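You operate a simulated robot arm through the tools that you are given. There is no shell and no other tool. Be economical: measure what you need, move in short steps, check, and stop when the job is done.

The job below is to be done with a simulated two-armed robot. You get a single attempt, and the scene is never put back.

JOB
Take the orange rag from the outfeed lane 1 and lay it out flat on the top of the green trolley.

The check looks at the end state, three seconds after you hand in, the way a careful person would. Anything else that was tipped, shoved, dropped, spilled or broken makes it a failure.

ROBOT AND FRAMES
Two 7-joint arms with two-finger parallel grippers on one trunk, on a base that drives. Base frame: it is fixed to the floor where the robot stands at the start and does not move with it; the origin is under the middle of the robot, x ahead of it, y to its left, z up; the surface under the hand at the start is at about z = 1050. Units: mm, rad, N and s.
The left shoulder is at the start at [70, 163, 1320], the right one opposite. With the tool pointing down near the work surface each hand reaches from about 400 to 880 mm from the robot's upright axis, wherever it stands, measured 20 degrees to its own side. Places, roughly: top of the green trolley [2700, -400, 800]. Payload 3.43 kg a hand.
Tool frame (each hand has its own): the origin (TCP) lies between the finger pads and is the grasp point; the fingertips stand 34 mm ahead of it; z points along the fingers, y is the line along which they close. The gripper opens to 128 mm. The fingers are 24 mm wide and 12 mm thick; the gripper's body (48 by 130 mm) begins 96 mm behind the TCP.
Orientation is told as [roll, pitch, yaw] about the base's x, y, z axes, in that order, counted from this pose: with the fingers straight down and closing along the base's y, the tool's x points along the base's -x, its y along +y and its z along -z.

CONTROLS
- The arms move only by the tool jog_arm. It takes "left_increments", "right_increments" or both (then of equal length, played together; a hand with none holds still); each is one flat list of numbers, 7 for each row, row after row: the shift along the tool's x, y, z in mm, then the turn, a rotation vector about the tool's x, y, z in rad, then the gripper command, from -1 (shut) to 1 (fully open), values between in proportion. In form: [tx, ty, tz, ax, ay, az, fingers, tx, ty, tz, ax, ay, az, fingers, ...]. A call has 1 to 12 rows; each row shifts and turns the commanded pose from where the row before left it, along the tool's axes as they then stand. A row lasts 0.2 s, in which the tool goes at most 50 mm and 0.15 rad; a call with a longer step from one row to the next is refused whole, and so is a gripper value outside its range. A pose out of reach is approached as far as the arm can. The call stops where the force on the tool passes 40 N (or 10 N more than at its start, if that is more) or the arm is blocked; 0.2 s more then pass. The fingers move at their own pace (about 153 mm/s each) and stop on an object; they squeeze with about 21 N. The grip force told is the motor's: it shows also when the fingers shut on nothing. Time passes only in rows, and 0.2 s behind the last, so rows that do not move let the fingers close. The reply holds the time, the measured pose of the TCP, the force on the tool along the base axes, the opening and the grip force, in the units named above and with some noise, with the torque about the TCP (base axes, N m) and any sound that the robot's microphone picked up.
- Cameras (640 x 400 px; columns grow to the right, rows downward): "scene" is now at [141, -11.8, 1552.8]; the picture's right is [-0.13, -0.99, 0.00], its down [-0.51, 0.07, -0.86] and it looks along [0.85, -0.11, -0.52] (base axes); focal length 266 px, centre (320, 200). "left" rides on the left gripper at [76, 11, -160] in its tool frame; the picture's right is [-0.15, 0.99, 0.00], its down [-0.88, -0.13, -0.46] and it looks along [-0.45, -0.07, 0.89] (tool axes); focal length 234 px, centre (320, 200). "right" rides on the right gripper at [76, -11, -160] in its tool frame; the picture's right is [0.15, 0.99, 0.00], its down [-0.88, 0.13, -0.46] and it looks along [-0.45, 0.07, 0.89] (tool axes); focal length 234 px, centre (320, 200). There is no depth. A picture from a camera that has moved, and an enlarged one, comes with that camera's place and axes in the base frame and with its lens.
- grab_frame(camera): a new picture of that camera. No time passes.
- move_column(by): slides the trunk up (or, below 0, down) by that many mm; the arms and the scene camera ride with it, the base frame stays. It gives what a move gives, with no picture.
- steer(legs): drives the robot by 1 to 6 legs, each [ahead, left, turn to the left] in mm, mm and rad, along the robot's own axes; the way and the turn of a leg run together, so that a leg with both is an arc; at most 1500 mm and 3.142 rad a leg. The arms and the cameras ride along, it lands a little off, and it stops where it bumps. It gives what a move gives.
- aim_head(pan, tilt): turns the head with the scene camera to pan (to the left, within 1.501 rad either way) and tilt (down, from -0.506 to 1.204), counted from straight ahead of the robot. It gives what a move gives.
- inspect(camera, box): a new picture of the part [left, top, right, bottom] of that camera's present view, enlarged. No time passes.
- hand_in(): hands the job in; it is judged then, once.

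Work in short steps. Places have to be worked out from the pictures, the camera data and where the tool is seen: move nearer, look again, correct. Check each grasp and each placing, and mend what went wrong. You have 120 turns and 100 pictures in all, those below and enlarged ones among them. Open the grippers and draw the arms clear of the work before you hand the job in, unless the task says otherwise; then end with one line.

The tools are called as name(argument=value, ...) on one line, values as JSON. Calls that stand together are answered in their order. jog_arm: Moves the arms, as the interface text tells. Its arguments: {"type":"object","properties":{"left_increments":{"type":"array"},"right_increments":{"type":"array"}},"required":[]} The other tools are called the same way: move_column (by) slides the trunk up or down; steer (legs) drives the base; aim_head (pan, tilt) turns the head that bears the scene camera; grab_frame (camera) takes a picture; inspect (camera, box) takes an enlarged picture of a part of a camera's view; hand_in () hands the job in.

At the start:

```text
t: 0.0
left_tool_pos: [574.5, 180.1, 1223.1]
left_ee_rot: [0.001, -0.001, 0.003]
left_ft_force: [0.0, -1.1, -0.2]
left_moment: [0.0, 0.01, -0.03]
left_width: 128.1
left_grasp_force: 0.1
right_tool_pos: [475.7, -213.9, 1284.5]
right_ee_rot: [-0.001, 0.001, -0.001]
right_ft_force: [-0.5, 1.0, -0.4]
right_moment: [0.0, 0.02, -0.01]
right_width: 127.8
right_grasp_force: 0.1
trunk travel left (down, up): [-800.0, 140.0]
robot x, y, heading: [0.3, -2.0, 0.002]
head pan, tilt: [-0.134, 0.543]
```

scene: 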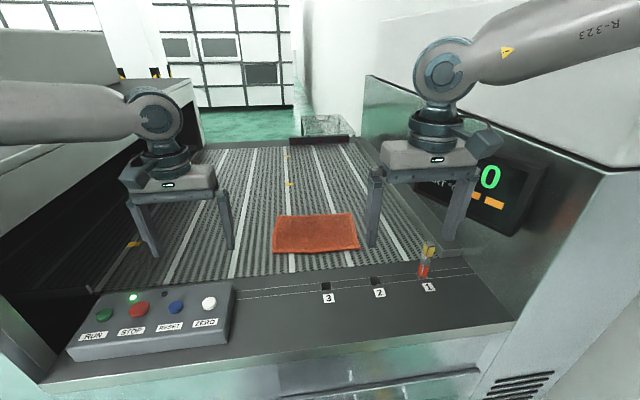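
right: 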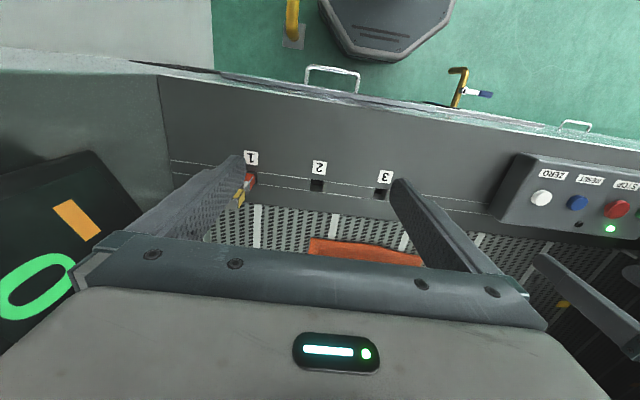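
left: 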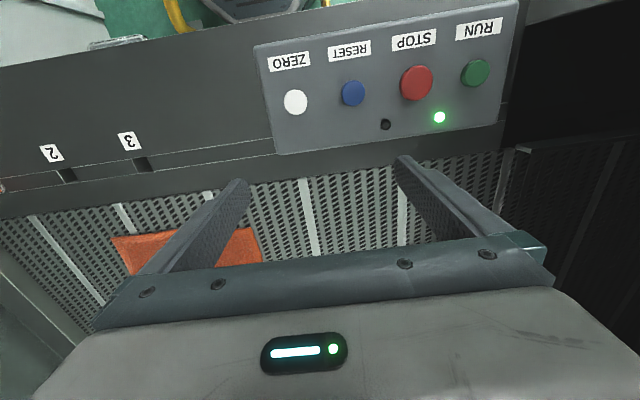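

The rag seems to lie at about [765, -77, 1050]. First I look closer at the rag, the panel and the display for anything live (a running lane, interlock).

inspect(camera="scene", box=[220, 120, 540, 320])

inspect(camera="scene", box=[60, 220, 260, 370])

```text
2.00 times, centred on (380, 220) of scene
camera zoom: at [141.0, -11.8, 1552.8], right [-0.13, -0.99, 0.0], down [-0.51, 0.07, -0.86], along [0.85, -0.11, -0.52], focal length 532 px, centre (200, 160)
```

zoom: 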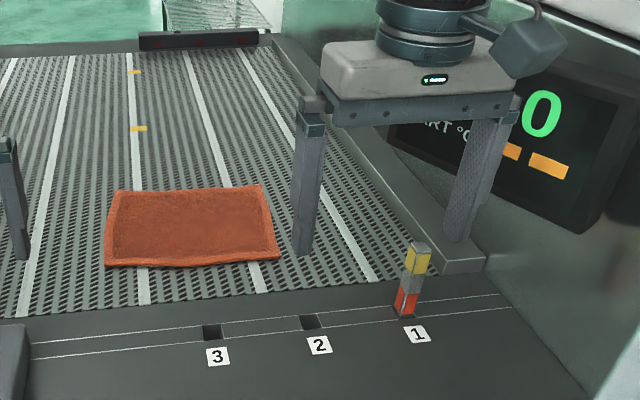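

```text
2.67 times, centred on (160, 295) of scene
camera zoom: at [141.0, -11.8, 1552.8], right [-0.13, -0.99, 0.0], down [-0.51, 0.07, -0.86], along [0.85, -0.11, -0.52], focal length 710 px, centre (747, -53)
```

zoom: 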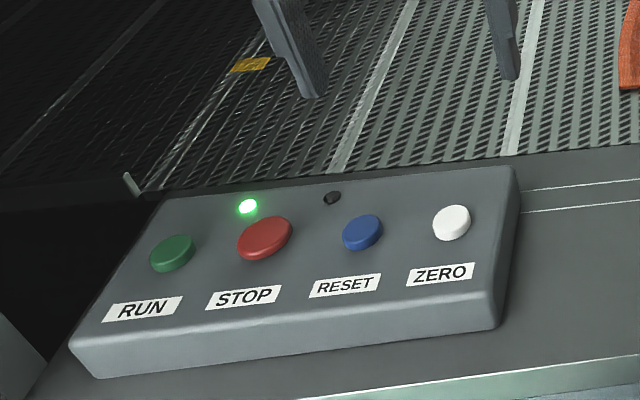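

The display reads "...ART °C", partly hidden by the right arm. I turn the head to the right to read it and to see the way to the trolley.

aim_head(pan=-0.6, tilt=0.4)

grab_frame(camera="scene")

```text
t: 0.9
left_tool_pos: [574.0, 179.9, 1222.3]
left_ee_rot: [0.001, 0.0, 0.003]
left_ft_force: [-0.3, 0.2, 0.1]
left_moment: [-0.01, -0.02, -0.01]
left_width: 128.2
left_grasp_force: 0.1
right_tool_pos: [475.4, -213.7, 1285.8]
right_ee_rot: [0.002, -0.001, 0.0]
right_ft_force: [-0.2, -0.9, -0.5]
right_moment: [0.0, -0.02, -0.01]
right_width: 127.9
right_grasp_force: 0.0
trunk travel left (down, up): [-800.0, 140.0]
robot x, y, heading: [-1.9, 0.4, -0.004]
head pan, tilt: [-0.6, 0.4]
```

```text
94 pictures are left
camera scene: at [128.2, -51.9, 1565.8], right [-0.56, -0.83, 0.0], down [-0.32, 0.22, -0.92], along [0.76, -0.52, -0.39], focal length 266 px, centre (320, 200)
```

scene: 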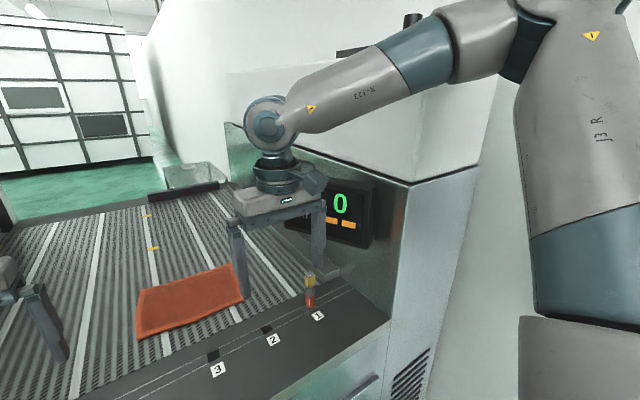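

I move the right hand 140 mm to the left to uncover the display.

jog_arm(right_increments=[0, 47, 0, 0, 0, 0, 1, 0, 47, 0, 0, 0, 0, 1, 0, 46, 0, 0, 0, 0, 1])

inspect(camera="scene", box=[200, 130, 440, 280])

```text
t: 1.7
left_tool_pos: [556.4, 192.9, 1228.4]
left_ee_rot: [-0.012, -0.014, 0.0]
left_ft_force: [-1.1, -0.1, 0.3]
left_moment: [-0.01, -0.13, -0.01]
left_width: 128.0
left_grasp_force: 0.1
right_tool_pos: [453.4, -103.4, 1289.9]
right_ee_rot: [-0.009, -0.017, -0.003]
right_ft_force: [1.5, 1.1, 2.0]
right_moment: [-0.14, 0.06, -0.02]
right_width: 127.7
right_grasp_force: 0.1
right hand out of reach, approached as far as the arm can: row 3
trunk travel left (down, up): [-800.0, 140.0]
robot x, y, heading: [-3.0, 4.7, -0.004]
head pan, tilt: [-0.6, 0.4]
```

```text
2.67 times, centred on (320, 205) of scene
camera zoom: at [104.9, -34.3, 1568.1], right [-0.57, -0.82, 0.0], down [-0.31, 0.21, -0.93], along [0.76, -0.53, -0.37], focal length 710 px, centre (320, 187)
```

zoom: 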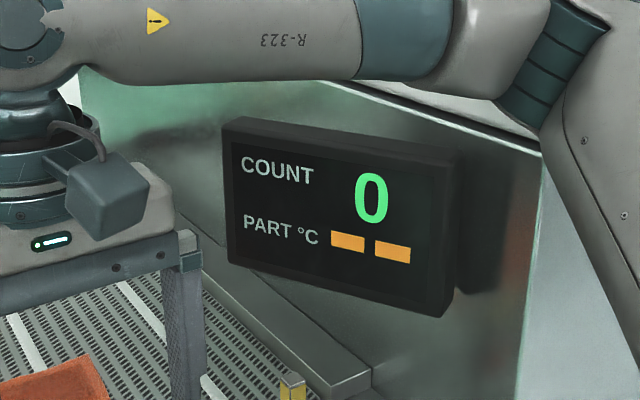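

The display is just a counter, nothing alarming. Now I scan left and right for the driving route to the trolley.

aim_head(pan=0.9, tilt=0.3)

grab_frame(camera="scene")

aim_head(pan=-1.4, tilt=0.4)

grab_frame(camera="scene")

aim_head(pan=0.1, tilt=0.1)

grab_frame(camera="scene")

```text
t: 3.3
left_tool_pos: [570.2, 196.7, 1221.5]
left_ee_rot: [-0.015, -0.002, 0.001]
left_ft_force: [-0.3, 0.4, -0.6]
left_moment: [0.0, 0.0, 0.01]
left_width: 128.1
left_grasp_force: 0.0
right_tool_pos: [468.5, -98.0, 1283.3]
right_ee_rot: [-0.013, -0.002, 0.003]
right_ft_force: [-0.3, -0.2, 0.1]
right_moment: [0.0, -0.01, 0.02]
right_width: 127.8
right_grasp_force: 0.1
trunk travel left (down, up): [-800.0, 140.0]
robot x, y, heading: [0.4, -0.3, 0.001]
head pan, tilt: [0.901, 0.3]
```

```text
92 pictures are left
camera scene: at [105.6, 94.3, 1573.9], right [0.78, -0.62, 0.01], down [-0.18, -0.25, -0.95], along [0.59, 0.74, -0.3], focal length 266 px, centre (320, 200)
```

scene: 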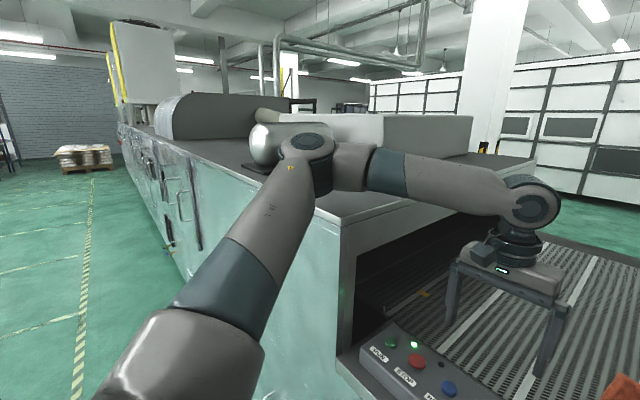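

```text
t: 5.4
left_tool_pos: [570.9, 195.5, 1223.3]
left_ee_rot: [-0.013, -0.004, 0.003]
left_ft_force: [-0.5, 0.8, -0.7]
left_moment: [-0.02, 0.01, 0.0]
left_width: 128.1
left_grasp_force: 0.1
right_tool_pos: [468.0, -99.6, 1283.5]
right_ee_rot: [-0.013, -0.003, 0.001]
right_ft_force: [0.7, -0.1, -0.9]
right_moment: [-0.01, -0.02, 0.02]
right_width: 128.0
right_grasp_force: 0.0
trunk travel left (down, up): [-800.0, 140.0]
robot x, y, heading: [0.9, 4.5, -0.0]
head pan, tilt: [-1.4, 0.4]
```

```text
91 pictures are left
camera scene: at [63.9, -70.3, 1567.1], right [-0.99, -0.17, 0.0], down [-0.06, 0.37, -0.93], along [0.16, -0.91, -0.38], focal length 266 px, centre (320, 200)
```

scene: 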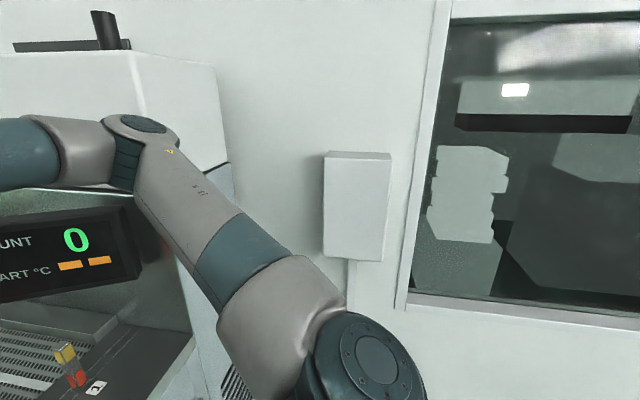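

```text
t: 7.0
left_tool_pos: [572.2, 196.4, 1221.3]
left_ee_rot: [-0.013, -0.005, 0.003]
left_ft_force: [0.6, -0.4, -0.2]
left_moment: [0.0, 0.0, 0.0]
left_width: 128.2
left_grasp_force: 0.1
right_tool_pos: [468.6, -98.9, 1284.3]
right_ee_rot: [-0.013, -0.004, 0.002]
right_ft_force: [0.1, -0.5, 0.0]
right_moment: [-0.01, 0.0, 0.0]
right_width: 127.9
right_grasp_force: 0.0
trunk travel left (down, up): [-800.0, 140.0]
robot x, y, heading: [0.3, 1.6, 0.002]
head pan, tilt: [0.099, 0.099]
```

```text
90 pictures are left
camera scene: at [139.7, 30.5, 1593.8], right [0.1, -0.99, 0.01], down [-0.1, -0.02, -0.99], along [0.99, 0.1, -0.1], focal length 266 px, centre (320, 200)
```

scene: 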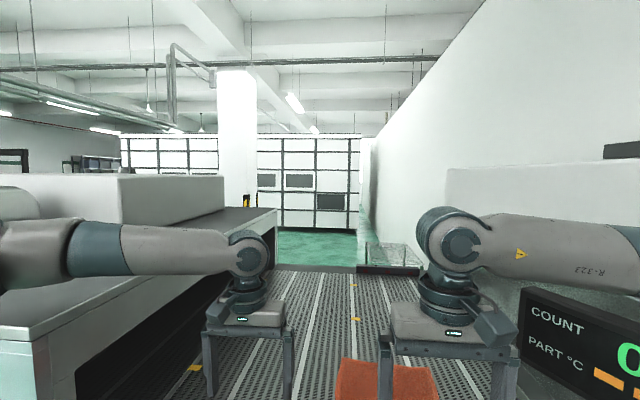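

The trolley lies beyond the outfeed, so I'll have to go round the machine. I enlarge the trolley area and the rag.

inspect(camera="scene", box=[330, 210, 450, 285])

aim_head(pan=-0.05, tilt=0.8)

grab_frame(camera="scene")

```text
5.33 times, centred on (390, 248) of scene
camera zoom: at [139.7, 30.5, 1593.8], right [0.1, -0.99, 0.01], down [-0.1, -0.02, -0.99], along [0.99, 0.1, -0.1], focal length 1419 px, centre (-53, -53)
```

zoom: 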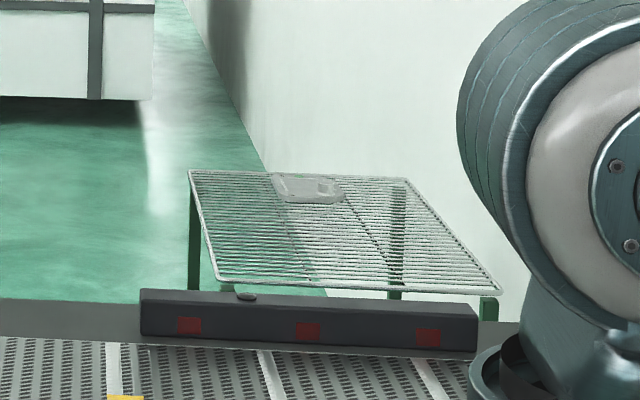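

```text
t: 8.1
left_tool_pos: [572.2, 196.2, 1223.1]
left_ee_rot: [-0.014, -0.003, 0.003]
left_ft_force: [0.9, 1.0, 0.7]
left_moment: [0.01, 0.01, 0.02]
left_width: 127.9
left_grasp_force: 0.0
right_tool_pos: [468.7, -98.9, 1284.2]
right_ee_rot: [-0.012, -0.002, 0.0]
right_ft_force: [-0.3, 0.0, 0.2]
right_moment: [0.05, -0.02, 0.01]
right_width: 128.0
right_grasp_force: 0.1
trunk travel left (down, up): [-800.0, 140.0]
robot x, y, heading: [0.9, 1.1, 0.003]
head pan, tilt: [-0.051, 0.799]
```

```text
88 pictures are left
camera scene: at [128.9, 16.4, 1531.1], right [-0.05, -1.0, 0.01], down [-0.71, 0.03, -0.7], along [0.7, -0.04, -0.71], focal length 266 px, centre (320, 200)
```

scene: 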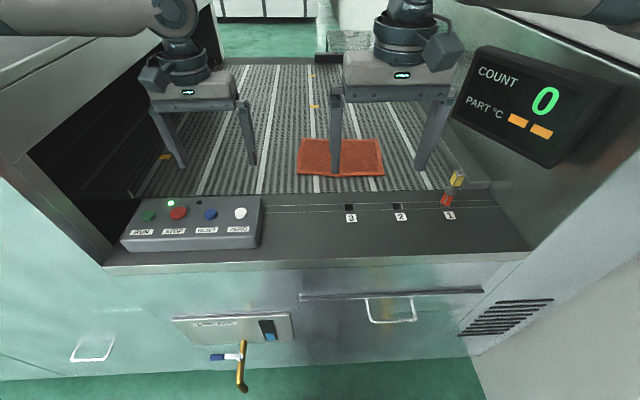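

The trolley top is a wire grid with a small grey item at its far part. The rag spans about x 690–875, y −205…+40; I shift the base 80 mm right to centre on it before working with both hands.

steer(legs=[[0, -80, 0]])

jog_arm(left_increments=[-43, 0, 0, 0, 0, 0, 0, -43, 0, 0, 0, 0, 0, 0, -43, 0, 0, 0, 0, 0, 0, 0, 0, 0, 0, 0, 0, 0, 0, 0, 0, 0, 0, 0, 0], right_increments=[-48, 0, 0, 0, 0, 0, 0, -48, 0, 0, 0, 0, 0, 0, -48, 0, 0, 0, 0, 0, 0, -48, 0, 0, 0, 0, 0, 0, -40, 0, 0, 0, 0, 0, 0])

```text
t: 9.3
left_tool_pos: [592.6, 207.6, 1224.8]
left_ee_rot: [0.024, -0.006, 0.212]
left_ft_force: [-0.7, 1.2, -0.1]
left_moment: [-0.1, -0.04, 0.0]
left_width: 128.0
left_grasp_force: 0.1
right_tool_pos: [540.0, -83.7, 1286.7]
right_ee_rot: [0.002, -0.042, 0.263]
right_ft_force: [-1.6, 3.3, 0.8]
right_moment: [-0.32, -0.12, 0.0]
right_width: 127.9
right_grasp_force: 0.0
trunk travel left (down, up): [-800.0, 140.0]
robot x, y, heading: [61.9, -39.7, 0.192]
head pan, tilt: [-0.051, 0.799]
stopped in leg 1: the robot was blocked; the commanded pose is now the measured one
```

```text
t: 9.6
left_tool_pos: [644.1, 235.5, 1228.1]
left_ee_rot: [0.103, -0.02, 0.376]
left_ft_force: [-1.7, 3.7, -3.8]
left_moment: [-0.31, -0.16, -0.01]
left_width: 64.4
left_grasp_force: 0.2
right_tool_pos: [643.3, -62.7, 1251.9]
right_ee_rot: [0.078, -0.016, 0.417]
right_ft_force: [6.5, 1.9, 10.6]
right_moment: [-0.43, 0.74, 0.0]
right_width: 64.2
right_grasp_force: 0.1
trunk travel left (down, up): [-800.0, 140.0]
robot x, y, heading: [128.2, -13.8, 0.371]
head pan, tilt: [-0.051, 0.799]
stopped in row 1 (left hand): the arm was blocked; the commanded pose is now the measured one
```

The base bumped and is now turned 0.37 rad and displaced. I look before anything else moves.

grab_frame(camera="scene")

grab_frame(camera="right")

grab_frame(camera="left")

```text
87 pictures are left
camera scene: at [224.2, 56.5, 1534.0], right [0.32, -0.95, 0.02], down [-0.67, -0.24, -0.71], along [0.68, 0.21, -0.71], focal length 266 px, centre (320, 200)
```

scene: 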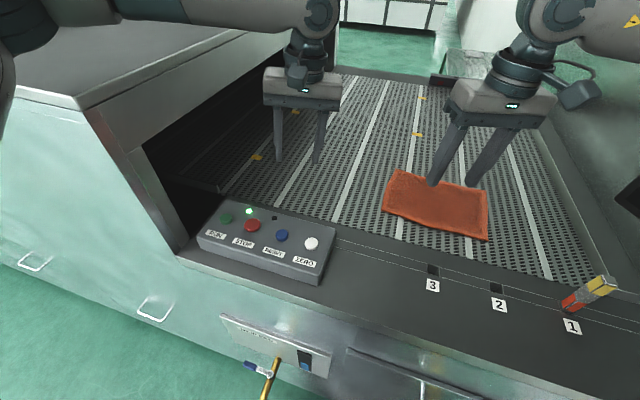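

```text
86 pictures are left
camera right: at [583.1, -116.0, 1407.1], right [-0.54, 0.84, 0.08], down [0.76, 0.44, 0.48], along [0.37, 0.31, -0.87], focal length 234 px, centre (320, 200)
```

right: 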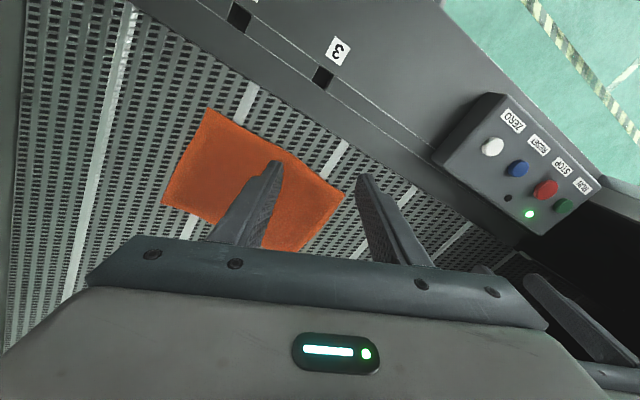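

```text
85 pictures are left
camera left: at [571.1, 202.4, 1386.8], right [-0.23, 0.97, 0.1], down [0.88, 0.16, 0.46], along [0.43, 0.2, -0.88], focal length 234 px, centre (320, 200)
```

left: 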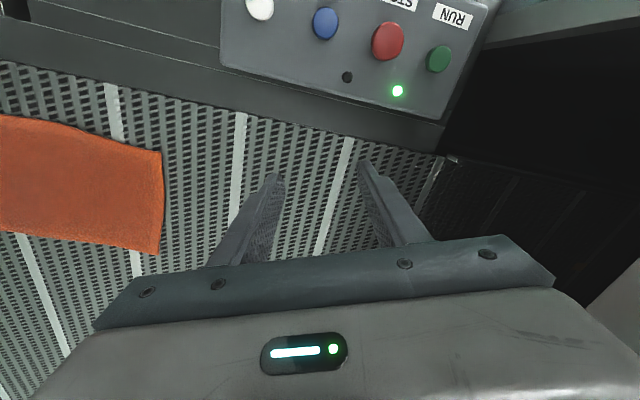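

Nothing appears disturbed; the base got twisted by a contact, presumably of the right arm or the base with the cabinet/wall. I wait one still row to see if it has settled.

jog_arm(left_increments=[0, 0, 0, 0, 0, 0, 0, 0, 0, 0, 0, 0, 0, 0])

aim_head(pan=-1.3, tilt=0.8)

grab_frame(camera="scene")

```text
t: 10.4
left_tool_pos: [642.6, 216.4, 1220.7]
left_ee_rot: [0.085, -0.009, 0.322]
left_ft_force: [-0.6, 0.4, 0.5]
left_moment: [-0.01, -0.05, 0.0]
left_width: 63.8
left_grasp_force: 0.0
right_tool_pos: [625.8, -75.7, 1247.4]
right_ee_rot: [0.062, 0.006, 0.385]
right_ft_force: [-0.7, -0.5, -1.0]
right_moment: [-0.03, -0.02, 0.04]
right_width: 63.9
right_grasp_force: 0.0
trunk travel left (down, up): [-800.0, 140.0]
robot x, y, heading: [114.8, -28.4, 0.322]
head pan, tilt: [-0.051, 0.799]
stopped in row 2 (left hand): the arm was blocked; the commanded pose is now the measured one
```

```text
t: 11.8
left_tool_pos: [645.4, 216.0, 1219.5]
left_ee_rot: [0.081, -0.004, 0.317]
left_ft_force: [0.6, -0.1, 0.3]
left_moment: [0.0, -0.01, -0.04]
left_width: 64.2
left_grasp_force: 0.1
right_tool_pos: [628.5, -75.1, 1247.0]
right_ee_rot: [0.059, 0.008, 0.376]
right_ft_force: [-0.9, 0.1, 0.4]
right_moment: [0.02, 0.0, 0.0]
right_width: 64.2
right_grasp_force: 0.1
trunk travel left (down, up): [-800.0, 140.0]
robot x, y, heading: [111.8, -32.6, 0.318]
head pan, tilt: [-1.3, 0.799]
```

```text
84 pictures are left
camera scene: at [198.6, -57.9, 1531.4], right [-0.83, -0.56, 0.01], down [-0.4, 0.58, -0.71], along [0.39, -0.59, -0.71], focal length 266 px, centre (320, 200)
```

scene: 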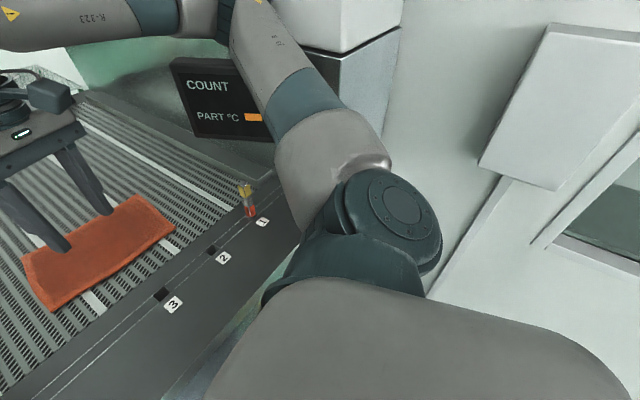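

The right elbow is close to the machine's cabinet: there's no room on the right. I back away and straighten, a bit to the left of the start.

steer(legs=[[-150, 50, 0], [0, 60, -0.3]])

aim_head(pan=-0.4, tilt=0.7)

grab_frame(camera="scene")

```text
t: 14.2
left_tool_pos: [573.5, 199.2, 1215.2]
left_ee_rot: [0.08, 0.003, 0.164]
left_ft_force: [1.4, -1.1, 0.3]
left_moment: [0.1, 0.14, 0.04]
left_width: 64.1
left_grasp_force: 0.1
right_tool_pos: [512.8, -85.0, 1243.4]
right_ee_rot: [0.054, 0.017, 0.227]
right_ft_force: [-0.5, 0.2, -1.1]
right_moment: [-0.01, -0.04, 0.0]
right_width: 64.1
right_grasp_force: 0.1
trunk travel left (down, up): [-800.0, 140.0]
robot x, y, heading: [1.6, 31.0, 0.166]
head pan, tilt: [-1.3, 0.799]
```

```text
t: 15.4
left_tool_pos: [569.1, 196.3, 1219.2]
left_ee_rot: [0.083, -0.002, 0.166]
left_ft_force: [0.2, 1.1, -0.1]
left_moment: [0.03, 0.03, 0.02]
left_width: 63.9
left_grasp_force: 0.1
right_tool_pos: [508.2, -87.4, 1244.9]
right_ee_rot: [0.055, 0.01, 0.236]
right_ft_force: [0.0, -0.5, 0.2]
right_moment: [0.0, -0.03, -0.03]
right_width: 64.0
right_grasp_force: 0.1
trunk travel left (down, up): [-800.0, 140.0]
robot x, y, heading: [2.0, 31.2, 0.173]
head pan, tilt: [-0.4, 0.7]
```

```text
83 pictures are left
camera scene: at [135.4, 46.1, 1539.0], right [-0.23, -0.97, 0.02], down [-0.63, 0.14, -0.77], along [0.74, -0.19, -0.64], focal length 266 px, centre (320, 200)
```

scene: 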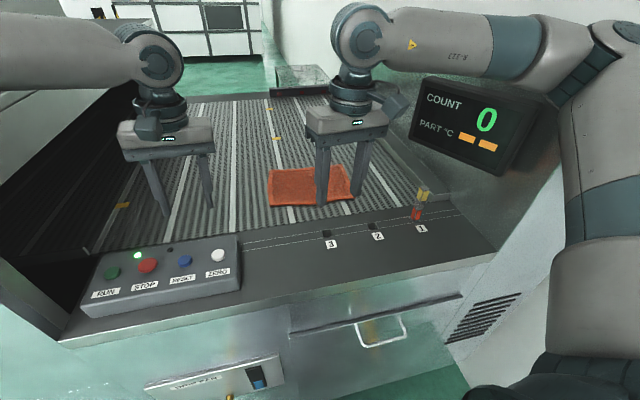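

All is intact. I straighten a bit more (small turn, slightly left) so both hands can reach the near corners of the rag.

steer(legs=[[0, 25, -0.13]])

```text
t: 16.2
left_tool_pos: [571.3, 189.0, 1221.2]
left_ee_rot: [0.09, -0.006, 0.155]
left_ft_force: [0.2, -0.3, 0.7]
left_moment: [0.0, -0.04, 0.02]
left_width: 63.8
left_grasp_force: 0.1
right_tool_pos: [506.9, -87.5, 1244.4]
right_ee_rot: [0.054, 0.009, 0.245]
right_ft_force: [0.1, -0.2, 0.3]
right_moment: [-0.02, -0.03, 0.01]
right_width: 63.7
right_grasp_force: 0.0
trunk travel left (down, up): [-800.0, 140.0]
robot x, y, heading: [3.7, 35.3, 0.151]
head pan, tilt: [-0.4, 0.7]
stopped in leg 1: the robot was blocked; the commanded pose is now the measured one
```

Blocked at once again. I look down to the right to see what touches.

aim_head(pan=-1.0, tilt=1.15)

grab_frame(camera="scene")

aim_head(pan=0.3, tilt=1.15)

grab_frame(camera="scene")

```text
t: 17.2
left_tool_pos: [576.1, 189.5, 1218.9]
left_ee_rot: [0.085, -0.003, 0.152]
left_ft_force: [-0.6, -0.3, 0.8]
left_moment: [0.02, 0.0, 0.02]
left_width: 64.0
left_grasp_force: 0.0
right_tool_pos: [508.4, -88.0, 1244.2]
right_ee_rot: [0.053, 0.014, 0.234]
right_ft_force: [-0.3, 0.1, 0.1]
right_moment: [0.02, 0.0, 0.01]
right_width: 63.8
right_grasp_force: 0.1
trunk travel left (down, up): [-800.0, 140.0]
robot x, y, heading: [3.5, 41.2, 0.153]
head pan, tilt: [-1.0, 1.15]
```

```text
82 pictures are left
camera scene: at [96.7, 21.1, 1506.0], right [-0.75, -0.66, 0.01], down [-0.6, 0.68, -0.42], along [0.27, -0.32, -0.91], focal length 266 px, centre (320, 200)
```

scene: 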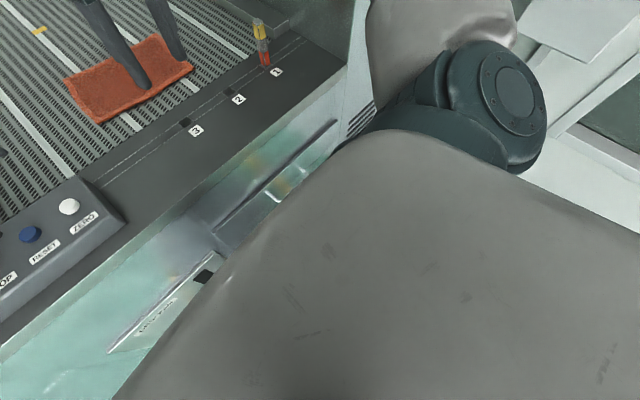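

```text
t: 18.7
left_tool_pos: [574.9, 189.6, 1219.5]
left_ee_rot: [0.085, -0.003, 0.153]
left_ft_force: [0.7, -0.3, -0.3]
left_moment: [-0.01, 0.0, -0.02]
left_width: 63.8
left_grasp_force: 0.1
right_tool_pos: [509.6, -87.1, 1244.8]
right_ee_rot: [0.055, 0.014, 0.236]
right_ft_force: [-1.1, -0.3, -0.2]
right_moment: [-0.01, -0.02, -0.03]
right_width: 64.0
right_grasp_force: 0.1
trunk travel left (down, up): [-800.0, 140.0]
robot x, y, heading: [7.1, 35.6, 0.15]
head pan, tilt: [0.3, 1.15]
```

```text
81 pictures are left
camera scene: at [110.9, 91.9, 1504.9], right [0.44, -0.9, 0.01], down [-0.82, -0.4, -0.4], along [0.37, 0.16, -0.92], focal length 266 px, centre (320, 200)
```

scene: 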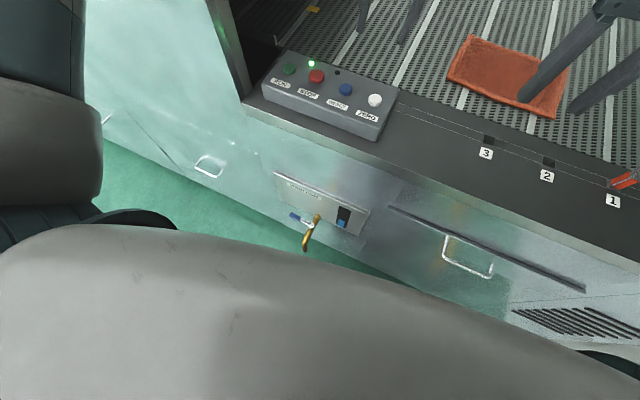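

I recall a yellow floor post to the right of the base in the first wrist pictures; that's likely the contact. I check with the right wrist camera.

grab_frame(camera="right")

aim_head(pan=-1.5, tilt=1.2)

grab_frame(camera="scene")

```text
80 pictures are left
camera right: at [443.5, -123.8, 1402.8], right [-0.37, 0.93, 0.06], down [0.84, 0.31, 0.45], along [0.4, 0.21, -0.89], focal length 234 px, centre (320, 200)
```

right: 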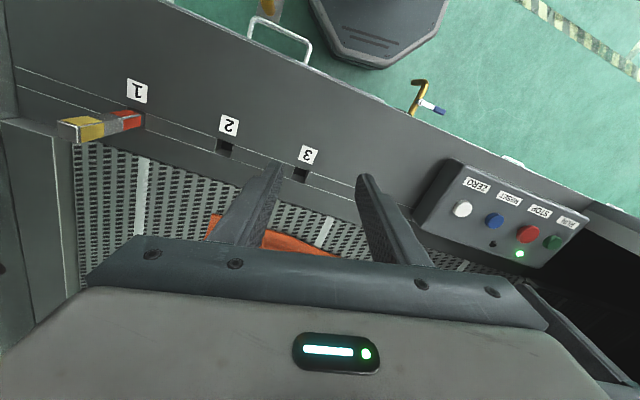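

```text
t: 20.5
left_tool_pos: [576.0, 189.0, 1219.2]
left_ee_rot: [0.085, -0.003, 0.153]
left_ft_force: [0.1, 0.0, 0.1]
left_moment: [0.0, -0.02, -0.02]
left_width: 64.1
left_grasp_force: 0.1
right_tool_pos: [509.2, -88.1, 1245.1]
right_ee_rot: [0.055, 0.016, 0.235]
right_ft_force: [0.2, 0.0, 0.1]
right_moment: [-0.02, -0.02, 0.02]
right_width: 64.1
right_grasp_force: 0.1
trunk travel left (down, up): [-800.0, 140.0]
robot x, y, heading: [3.9, 39.3, 0.158]
head pan, tilt: [-1.499, 1.201]
```

```text
79 pictures are left
camera scene: at [69.8, 11.4, 1503.4], right [-0.97, -0.22, 0.01], down [-0.21, 0.9, -0.38], along [0.08, -0.37, -0.93], focal length 266 px, centre (320, 200)
```

scene: 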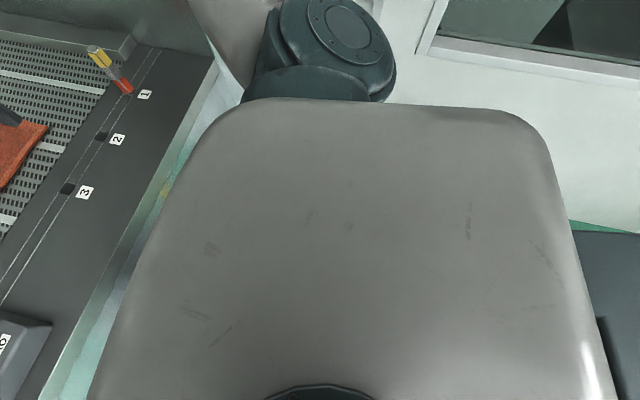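

The yellow post stands right next to the base on the right. I move left away from it, then square up.

steer(legs=[[-20, 90, 0], [0, 0, -0.14]])

grab_frame(camera="right")

```text
t: 22.2
left_tool_pos: [554.6, 174.5, 1222.1]
left_ee_rot: [0.101, -0.006, 0.006]
left_ft_force: [0.2, -0.7, 0.1]
left_moment: [0.02, 0.01, -0.02]
left_width: 64.1
left_grasp_force: 0.0
right_tool_pos: [448.8, -91.3, 1243.1]
right_ee_rot: [0.07, 0.008, 0.087]
right_ft_force: [0.7, 0.3, -0.1]
right_moment: [-0.01, 0.01, 0.01]
right_width: 63.9
right_grasp_force: 0.1
trunk travel left (down, up): [-800.0, 140.0]
robot x, y, heading: [-29.6, 119.2, 0.01]
head pan, tilt: [-1.499, 1.201]
```

```text
78 pictures are left
camera right: at [377.6, -120.3, 1400.8], right [-0.23, 0.97, 0.07], down [0.87, 0.17, 0.46], along [0.43, 0.17, -0.89], focal length 234 px, centre (320, 200)
```

right: 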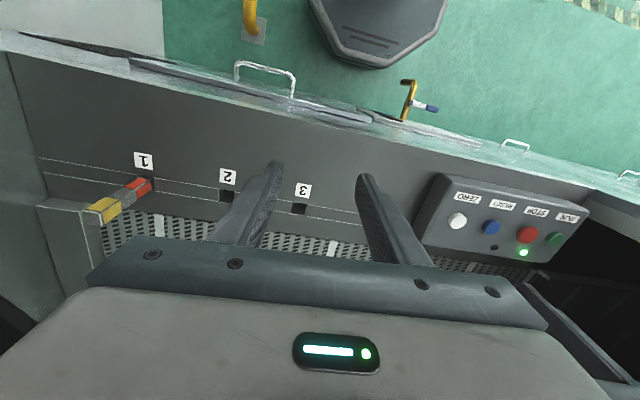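

Clear now. I turn 0.15 rad to the right in place so the rag lies in front of both hands.

steer(legs=[[0, 0, -0.15]])

aim_head(pan=0.0, tilt=0.75)

grab_frame(camera="scene")

```text
t: 23.2
left_tool_pos: [555.6, 89.6, 1221.8]
left_ee_rot: [0.099, -0.005, -0.141]
left_ft_force: [0.3, 0.8, 0.2]
left_moment: [-0.05, 0.02, -0.01]
left_width: 64.0
left_grasp_force: 0.1
right_tool_pos: [412.2, -157.9, 1244.0]
right_ee_rot: [0.069, 0.01, -0.063]
right_ft_force: [0.1, -0.2, 0.1]
right_moment: [-0.04, 0.04, 0.0]
right_width: 64.1
right_grasp_force: 0.1
trunk travel left (down, up): [-800.0, 140.0]
robot x, y, heading: [-28.0, 123.6, -0.142]
head pan, tilt: [-1.499, 1.201]
```

```text
t: 24.8
left_tool_pos: [554.9, 88.9, 1223.1]
left_ee_rot: [0.1, -0.007, -0.142]
left_ft_force: [0.6, 0.5, -0.4]
left_moment: [0.02, -0.02, 0.02]
left_width: 64.2
left_grasp_force: 0.0
right_tool_pos: [411.4, -159.0, 1242.6]
right_ee_rot: [0.067, 0.008, -0.063]
right_ft_force: [0.4, 0.1, 0.3]
right_moment: [-0.02, 0.02, -0.01]
right_width: 63.9
right_grasp_force: 0.0
trunk travel left (down, up): [-800.0, 140.0]
robot x, y, heading: [-31.9, 127.2, -0.144]
head pan, tilt: [0.0, 0.75]
```

```text
77 pictures are left
camera scene: at [103.8, 105.3, 1534.7], right [-0.14, -0.99, 0.0], down [-0.68, 0.1, -0.73], along [0.72, -0.1, -0.68], focal length 266 px, centre (320, 200)
```

scene: 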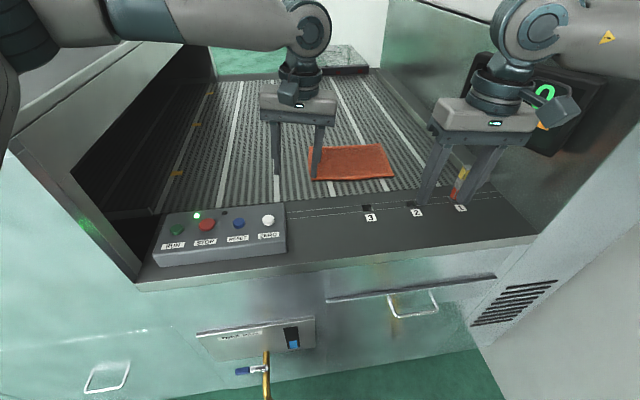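

The rag's near corners are at about (690, 43) and (678, −193). I level both hands, bring them forward at height, and start turning them so they'll close along x.

jog_arm(left_increments=[-30, 0, 0, 0.1, 0, 0, 0, -30, -10, 0, 0, 0, 0, 0, -30, -15, 0, 0, 0, 0, 0, -30, -15, 0, 0, 0, 0, 0, -10, -15, 0, 0, 0, 0, 0, 0, 0, 0, 0, 0, 0.143, 0, 0, 0, 0, 0, 0, 0.143, 0, 0, 0, 0, 0, 0, 0.143, 0, 0, 0, 0, 0, 0, 0.143, 0, 0, 0, 0, 0, 0, 0.143, 0], right_increments=[-48, 0, 0, 0.067, 0, 0, 0, -48, 0, 0, 0, 0, 0, 0, -48, 0, 0, 0, 0, 0, 0, -48, 0, 0, 0, 0, 0, 0, -48, 0, 0, 0, 0, 0, 0, -30, 0, 0, 0, 0, -0.148, 0, 0, 0, 0, 0, 0, -0.148, 0, 0, 0, 0, 0, 0, -0.148, 0, 0, 0, 0, 0, 0, -0.148, 0, 0, 0, 0, 0, 0, -0.148, 0])

jog_arm(left_increments=[0, 0, 0, 0, 0, 0.143, 0, 0, 0, 0, 0, 0, 0.143, 0, 0, 0, 0, 0, 0, 0.143, 0, 0, 0, 0, 0, 0, 0.143, 0, 0, 0, 0, 0, 0, 0.143, 0, 0, 0, 0, 0, 0, 0, 0], right_increments=[0, 0, 0, 0, 0, -0.148, 0, 0, 0, 0, 0, 0, -0.148, 0, 0, 0, 0, 0, 0, -0.148, 0, 0, 0, 0, 0, 0, -0.148, 0, 0, 0, 0, 0, 0, -0.148, 0, 0, 0, 0, 0, 0, -0.148, 0])

grab_frame(camera="scene")

```text
t: 27.0
left_tool_pos: [675.7, 15.9, 1223.9]
left_ee_rot: [0.004, -0.003, -0.859]
left_ft_force: [0.5, 0.1, -0.1]
left_moment: [0.01, -0.04, 0.02]
left_width: 64.1
left_grasp_force: 0.2
right_tool_pos: [563.7, -177.9, 1236.9]
right_ee_rot: [-0.002, 0.002, 0.669]
right_ft_force: [-0.1, -0.2, -0.4]
right_moment: [-0.01, -0.01, 0.0]
right_width: 63.7
right_grasp_force: 0.0
right hand out of reach, approached as far as the arm can: row 4, 5, 6, 9, 10
trunk travel left (down, up): [-800.0, 140.0]
robot x, y, heading: [-26.8, 124.0, -0.146]
head pan, tilt: [0.0, 0.75]
```

```text
t: 28.4
left_tool_pos: [675.5, 15.7, 1222.6]
left_ee_rot: [0.006, 0.0, -1.573]
left_ft_force: [-0.8, 0.8, -1.6]
left_moment: [0.0, 0.04, -0.01]
left_width: 64.1
left_grasp_force: 0.1
right_tool_pos: [320.6, -41.7, 1220.5]
right_ee_rot: [-0.014, 0.001, 1.525]
right_ft_force: [0.0, 0.5, -0.2]
right_moment: [0.01, -0.02, -0.01]
right_width: 64.1
right_grasp_force: 0.0
right hand out of reach, approached as far as the arm can: row 1, 2, 3, 4, 5, 6
trunk travel left (down, up): [-800.0, 140.0]
robot x, y, heading: [-27.9, 122.8, -0.139]
head pan, tilt: [0.0, 0.75]
```

```text
76 pictures are left
camera scene: at [102.6, 104.8, 1534.8], right [-0.14, -0.99, 0.0], down [-0.67, 0.1, -0.73], along [0.72, -0.1, -0.68], focal length 266 px, centre (320, 200)
```

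scene: 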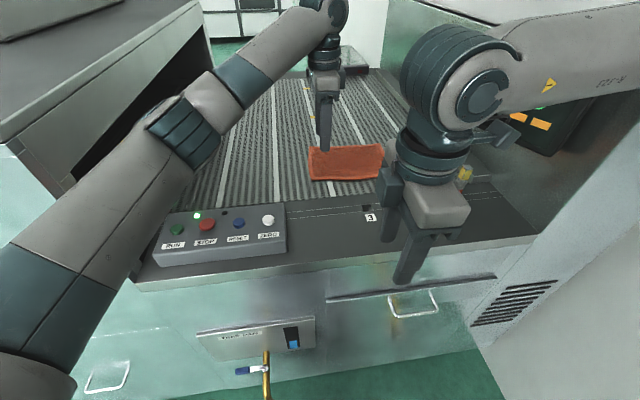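

The right wrist ran into a joint limit turning that way. I unwind the right hand and see where it ends.

jog_arm(right_increments=[0, 0, 0, 0, 0, 0.148, 0, 0, 0, 0, 0, 0, 0.148, 0, 0, 0, 0, 0, 0, 0.148, 0, 0, 0, 0, 0, 0, 0.148, 0, 0, 0, 0, 0, 0, 0.148, 0, 0, 0, 0, 0, 0, 0.148, 0, 0, 0, 0, 0, 0, 0.148, 0, 0, 0, 0, 0, 0, 0.148, 0, 0, 0, 0, 0, 0, 0.148, 0, 0, 0, 0, 0, 0, 0.148, 0, 0, 0, 0, 0, 0, 0.13, 0, 0, 0, 0, 0, 0, 0, 0])

grab_frame(camera="scene")

```text
t: 31.0
left_tool_pos: [676.6, 15.3, 1222.1]
left_ee_rot: [0.006, -0.001, -1.571]
left_ft_force: [-0.3, -1.0, -0.1]
left_moment: [0.0, -0.01, -0.01]
left_width: 63.8
left_grasp_force: 0.1
right_tool_pos: [323.7, -40.3, 1221.4]
right_ee_rot: [0.002, 0.008, -0.047]
right_ft_force: [0.5, -0.3, 0.1]
right_moment: [0.03, 0.01, -0.01]
right_width: 64.1
right_grasp_force: 0.2
trunk travel left (down, up): [-800.0, 140.0]
robot x, y, heading: [-29.6, 123.1, -0.14]
head pan, tilt: [0.0, 0.75]
```

```text
75 pictures are left
camera scene: at [104.0, 105.1, 1534.7], right [-0.14, -0.99, 0.0], down [-0.68, 0.1, -0.73], along [0.72, -0.1, -0.68], focal length 266 px, centre (320, 200)
```

scene: 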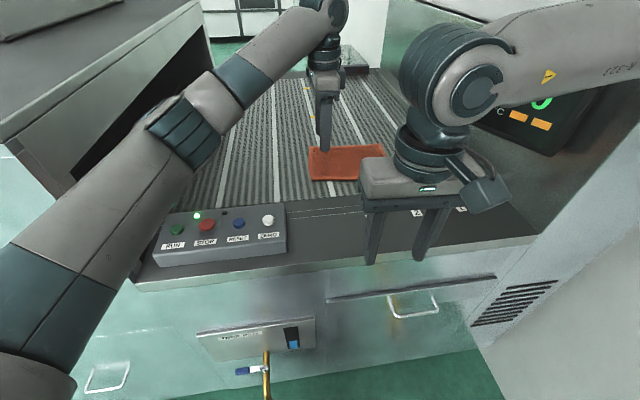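

Now the right hand is back upright at (324, −40); I move it stepwise outward and forward, watching for reach warnings.

jog_arm(right_increments=[-20, -40, 0, 0, 0, 0, 0, -20, -40, 0, 0, 0, 0, 0, -20, -40, 0, 0, 0, 0, 0, -20, -40, 0, 0, 0, 0, 0, -40, 0, 0, 0, 0, 0, 0, -40, 0, 0, 0, 0, 0, 0, -40, 0, 0, 0, 0, 0, 0, -40, 0, 0, 0, 0, 0, 0, -40, 0, 0, 0, 0, 0, 0, 0, 0, 0, 0, 0, 0, 0])

```text
t: 33.2
left_tool_pos: [674.6, 15.5, 1224.6]
left_ee_rot: [0.005, 0.001, -1.572]
left_ft_force: [-1.0, 0.1, -0.2]
left_moment: [0.01, -0.03, 0.0]
left_width: 64.0
left_grasp_force: 0.1
right_tool_pos: [594.2, -212.4, 1217.0]
right_ee_rot: [0.002, 0.006, -0.043]
right_ft_force: [-0.5, 0.6, 0.2]
right_moment: [0.0, 0.01, 0.01]
right_width: 63.9
right_grasp_force: 0.2
trunk travel left (down, up): [-800.0, 140.0]
robot x, y, heading: [-30.8, 121.5, -0.137]
head pan, tilt: [0.0, 0.75]
```

That works. I go forward to about x 670 and try turning the right hand the other way (same sense as the left).

jog_arm(right_increments=[-40, 15, 0, 0, 0, 0, 0, -38, 15, 0, 0, 0, 0, 0, 0, 0, 0, 0, 0, 0.148, 0, 0, 0, 0, 0, 0, 0.148, 0, 0, 0, 0, 0, 0, 0.148, 0, 0, 0, 0, 0, 0, 0.148, 0, 0, 0, 0, 0, 0, 0.148, 0])

```text
t: 34.8
left_tool_pos: [675.1, 16.4, 1223.3]
left_ee_rot: [0.004, 0.0, -1.571]
left_ft_force: [1.0, 0.4, -0.3]
left_moment: [-0.02, -0.01, 0.0]
left_width: 64.1
left_grasp_force: 0.1
right_tool_pos: [614.3, -217.1, 1217.1]
right_ee_rot: [-0.005, 0.007, -0.789]
right_ft_force: [0.3, -0.2, 0.3]
right_moment: [-0.01, -0.01, 0.0]
right_width: 63.8
right_grasp_force: 0.2
right hand out of reach, approached as far as the arm can: row 1, 2
trunk travel left (down, up): [-800.0, 140.0]
robot x, y, heading: [-28.7, 125.6, -0.142]
head pan, tilt: [0.0, 0.75]
```

The right hand stalls near x 615 at this height. I test whether it can go forward after lowering a little.

jog_arm(right_increments=[0, 0, 40, 0, 0, 0, 0, -28, 28, 20, 0, 0, 0, 0, -28, 28, 0, 0, 0, 0, 0])

grab_frame(camera="scene")

```text
t: 35.6
left_tool_pos: [675.4, 15.8, 1223.2]
left_ee_rot: [0.007, 0.0, -1.57]
left_ft_force: [-0.2, 0.3, -0.4]
left_moment: [0.01, 0.01, -0.01]
left_width: 63.9
left_grasp_force: 0.0
right_tool_pos: [624.6, -244.6, 1172.1]
right_ee_rot: [0.0, 0.006, -0.784]
right_ft_force: [0.1, -0.1, 0.5]
right_moment: [0.04, 0.03, 0.03]
right_width: 64.0
right_grasp_force: 0.1
right hand out of reach, approached as far as the arm can: row 2, 3
trunk travel left (down, up): [-800.0, 140.0]
robot x, y, heading: [-26.0, 123.7, -0.142]
head pan, tilt: [0.0, 0.75]
```

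```text
74 pictures are left
camera scene: at [103.4, 105.2, 1534.8], right [-0.14, -0.99, 0.0], down [-0.68, 0.1, -0.73], along [0.72, -0.1, -0.68], focal length 266 px, centre (320, 200)
```

scene: 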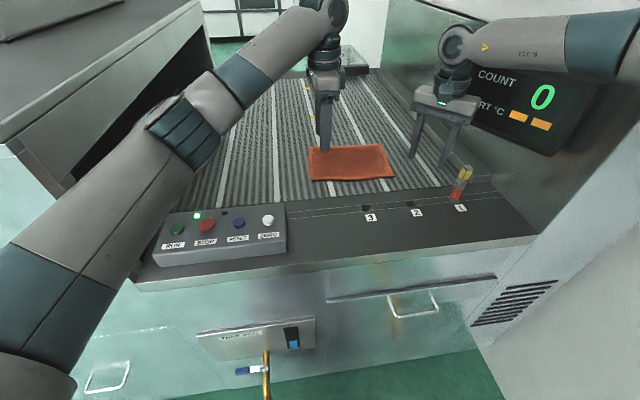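

The right elbow is in a poor posture. I turn the right hand back to yaw 0, raise it, and try moving forward along a more inward line.

jog_arm(right_increments=[28, -28, -40, 0, 0, -0.148, 0, 28, -28, -20, 0, 0, -0.148, 0, 20, 0, 0, 0, 0, -0.148, 0, 20, 20, 0, 0, 0, -0.148, 0, 20, 30, 0, 0, 0, -0.148, 0, 0, 30, 0, 0, 0, 0, 0, 0, 30, 0, 0, 0, 0, 0, 0, 30, 0, 0, 0, 0, 0])

```text
refused: row 1 steps farther than a row can; nothing moved
```

jog_arm(right_increments=[0, 0, -40, 0, 0, -0.148, 0, 28, -28, -20, 0, 0, -0.148, 0, 20, 0, 0, 0, 0, -0.148, 0, 20, 20, 0, 0, 0, -0.148, 0, 20, 30, 0, 0, 0, -0.148, 0, 0, 30, 0, 0, 0, 0, 0, 0, 30, 0, 0, 0, 0, 0, 0, 30, 0, 0, 0, 0, 0])

```text
t: 37.4
left_tool_pos: [673.0, 15.7, 1223.2]
left_ee_rot: [0.006, 0.001, -1.571]
left_ft_force: [0.3, 0.0, 0.1]
left_moment: [-0.02, -0.03, 0.03]
left_width: 64.3
left_grasp_force: 0.1
right_tool_pos: [527.2, -114.0, 1233.6]
right_ee_rot: [0.004, 0.004, -0.044]
right_ft_force: [-0.5, -0.6, 0.2]
right_moment: [-0.03, -0.03, -0.02]
right_width: 64.1
right_grasp_force: 0.1
right hand out of reach, approached as far as the arm can: row 7, 8
trunk travel left (down, up): [-800.0, 140.0]
robot x, y, heading: [-26.0, 125.7, -0.139]
head pan, tilt: [0.0, 0.75]
```

I try a lower height there, as the reach is specified near the work surface, then forward.

jog_arm(right_increments=[0, 0, 40, 0, 0, 0, 0, 0, 0, 40, 0, 0, 0, 0, 0, 0, 20, 0, 0, 0, 0, -40, 0, 0, 0, 0, 0, 0, -40, 0, 0, 0, 0, 0, 0, -40, 0, 0, 0, 0, 0, 0])

grab_frame(camera="scene")

```text
t: 38.8
left_tool_pos: [676.6, 15.0, 1222.7]
left_ee_rot: [0.005, 0.0, -1.57]
left_ft_force: [-0.1, -0.8, -0.7]
left_moment: [0.01, 0.01, -0.02]
left_width: 63.9
left_grasp_force: 0.1
right_tool_pos: [583.5, -179.7, 1153.6]
right_ee_rot: [0.004, 0.007, -0.043]
right_ft_force: [-1.1, 0.2, 0.6]
right_moment: [0.01, 0.02, 0.03]
right_width: 64.2
right_grasp_force: 0.0
right hand out of reach, approached as far as the arm can: row 2, 3, 4, 5, 6
trunk travel left (down, up): [-800.0, 140.0]
robot x, y, heading: [-29.6, 126.7, -0.141]
head pan, tilt: [0.0, 0.75]
```

```text
73 pictures are left
camera scene: at [103.9, 104.9, 1534.7], right [-0.14, -0.99, 0.0], down [-0.68, 0.1, -0.73], along [0.72, -0.1, -0.68], focal length 266 px, centre (320, 200)
```

scene: 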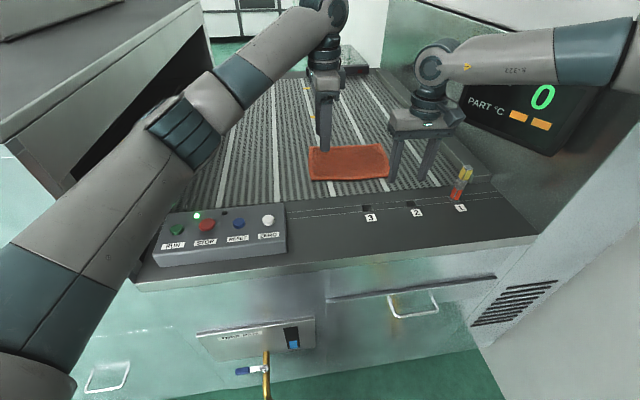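

I take the right hand back to a comfortable place near its start pose and try the mirror rotation there.

jog_arm(right_increments=[0, 0, -40, 0, 0, 0, 0, 0, 0, -40, 0, 0, 0, 0, 40, -10, -20, 0, 0, 0, 0, 40, -10, -20, 0, 0, 0, 0, 0, 0, 0, 0, 0, -0.148, 0, 0, 0, 0, 0, 0, -0.148, 0, 0, 0, 0, 0, 0, -0.148, 0, 0, 0, 0, 0, 0, -0.148, 0, 0, 0, 0, 0, 0, -0.148, 0, 0, 0, 0, 0, 0, -0.148, 0, 0, 0, 0, 0, 0, 0, 0])

jog_arm(right_increments=[0, 0, 0, 0, 0, -0.148, 0, 0, 0, 0, 0, 0, -0.148, 0])

grab_frame(camera="scene")

```text
t: 41.2
left_tool_pos: [674.9, 17.7, 1224.2]
left_ee_rot: [0.007, -0.003, -1.571]
left_ft_force: [-0.4, -0.2, 0.6]
left_moment: [-0.05, -0.01, 0.0]
left_width: 64.1
left_grasp_force: 0.1
right_tool_pos: [483.5, -172.1, 1273.3]
right_ee_rot: [0.001, 0.006, 0.839]
right_ft_force: [0.0, -0.1, -1.2]
right_moment: [-0.02, -0.02, 0.01]
right_width: 64.0
right_grasp_force: 0.1
right hand out of reach, approached as far as the arm can: row 10
trunk travel left (down, up): [-800.0, 140.0]
robot x, y, heading: [-28.6, 124.3, -0.143]
head pan, tilt: [0.0, 0.75]
```

```text
t: 41.8
left_tool_pos: [675.7, 17.4, 1224.0]
left_ee_rot: [0.004, -0.002, -1.571]
left_ft_force: [0.2, -0.3, -0.1]
left_moment: [-0.03, -0.02, 0.03]
left_width: 63.8
left_grasp_force: 0.0
right_tool_pos: [413.7, -106.8, 1271.5]
right_ee_rot: [0.0, 0.005, 1.13]
right_ft_force: [0.0, 0.0, 0.1]
right_moment: [-0.01, -0.02, 0.02]
right_width: 63.9
right_grasp_force: 0.0
right hand out of reach, approached as far as the arm can: row 1, 2
trunk travel left (down, up): [-800.0, 140.0]
robot x, y, heading: [-30.6, 123.4, -0.143]
head pan, tilt: [0.0, 0.75]
```

```text
72 pictures are left
camera scene: at [102.2, 107.9, 1535.0], right [-0.14, -0.99, 0.0], down [-0.67, 0.1, -0.73], along [0.72, -0.11, -0.68], focal length 266 px, centre (320, 200)
```

scene: 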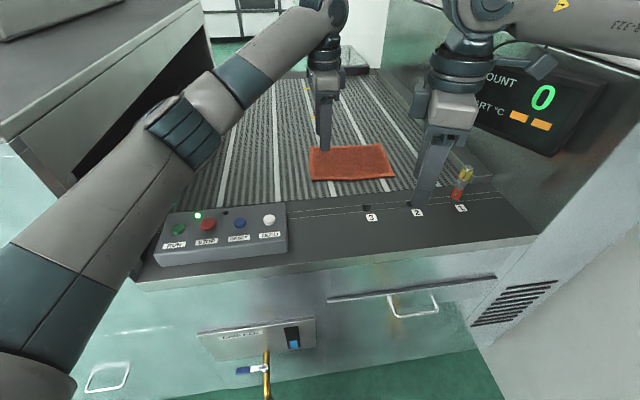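

The right arm is limited to about x 590. Plan: use the left hand to pinch the middle of the near edge and draw the rag ~120 mm toward me, then re-grip with both hands. I unwind the right hand and bring the left above the near edge's middle.

jog_arm(left_increments=[-30, 5, 0, 0, 0, 0, 0, -30, 5, 0, 0, 0, 0, 0, -30, 5, 0, 0, 0, 0, 0, 0, 5, 30, 0, 0, 0, 0, 0, 0, 30, 0, 0, 0, 0, 0, 0, 0, 0, 0, 0, 0, 0, 0, 0, 0, 0, 0, 0, 0, 0, 0, 0, 0, 0, 0], right_increments=[0, 0, 0, 0, 0, 0.148, 0, 0, 0, 0, 0, 0, 0.148, 0, 0, 0, 0, 0, 0, 0.148, 0, 0, 0, 0, 0, 0, 0.148, 0, 0, 0, 0, 0, 0, 0.148, 0, 0, 0, 0, 0, 0, 0.148, 0, 0, 0, 0, 0, 0, 0.148, 0, 0, 0, 0, 0, 0, 0.148, 0])

grab_frame(camera="left")

grab_frame(camera="scene")

```text
t: 43.6
left_tool_pos: [697.4, -74.5, 1162.2]
left_ee_rot: [0.005, -0.001, -1.57]
left_ft_force: [-0.5, -0.8, -0.9]
left_moment: [0.0, 0.01, 0.03]
left_width: 63.7
left_grasp_force: 0.1
right_tool_pos: [415.1, -109.7, 1271.6]
right_ee_rot: [0.0, 0.01, -0.048]
right_ft_force: [0.2, 0.0, -0.2]
right_moment: [0.0, 0.04, -0.01]
right_width: 64.0
right_grasp_force: 0.0
trunk travel left (down, up): [-800.0, 140.0]
robot x, y, heading: [-33.4, 123.7, -0.143]
head pan, tilt: [0.0, 0.75]
```

```text
71 pictures are left
camera left: at [706.9, 1.1, 1321.9], right [0.99, -0.15, 0.0], down [-0.13, -0.88, 0.46], along [-0.06, -0.45, -0.89], focal length 234 px, centre (320, 200)
```

left: 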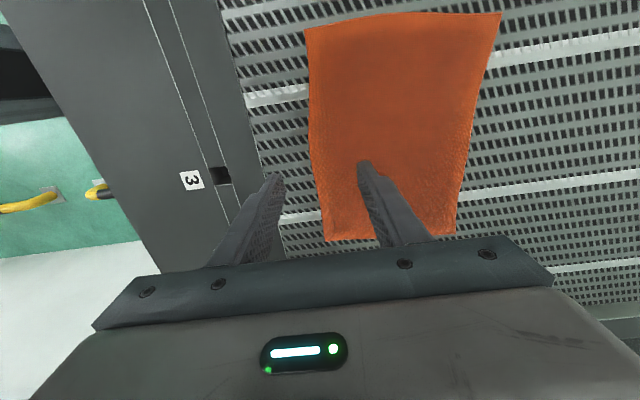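

```text
70 pictures are left
camera scene: at [104.2, 105.4, 1534.7], right [-0.14, -0.99, 0.0], down [-0.68, 0.1, -0.73], along [0.72, -0.1, -0.68], focal length 266 px, centre (320, 200)
```

scene: 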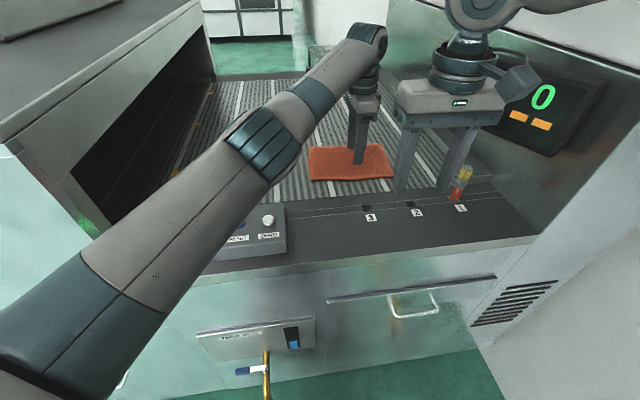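

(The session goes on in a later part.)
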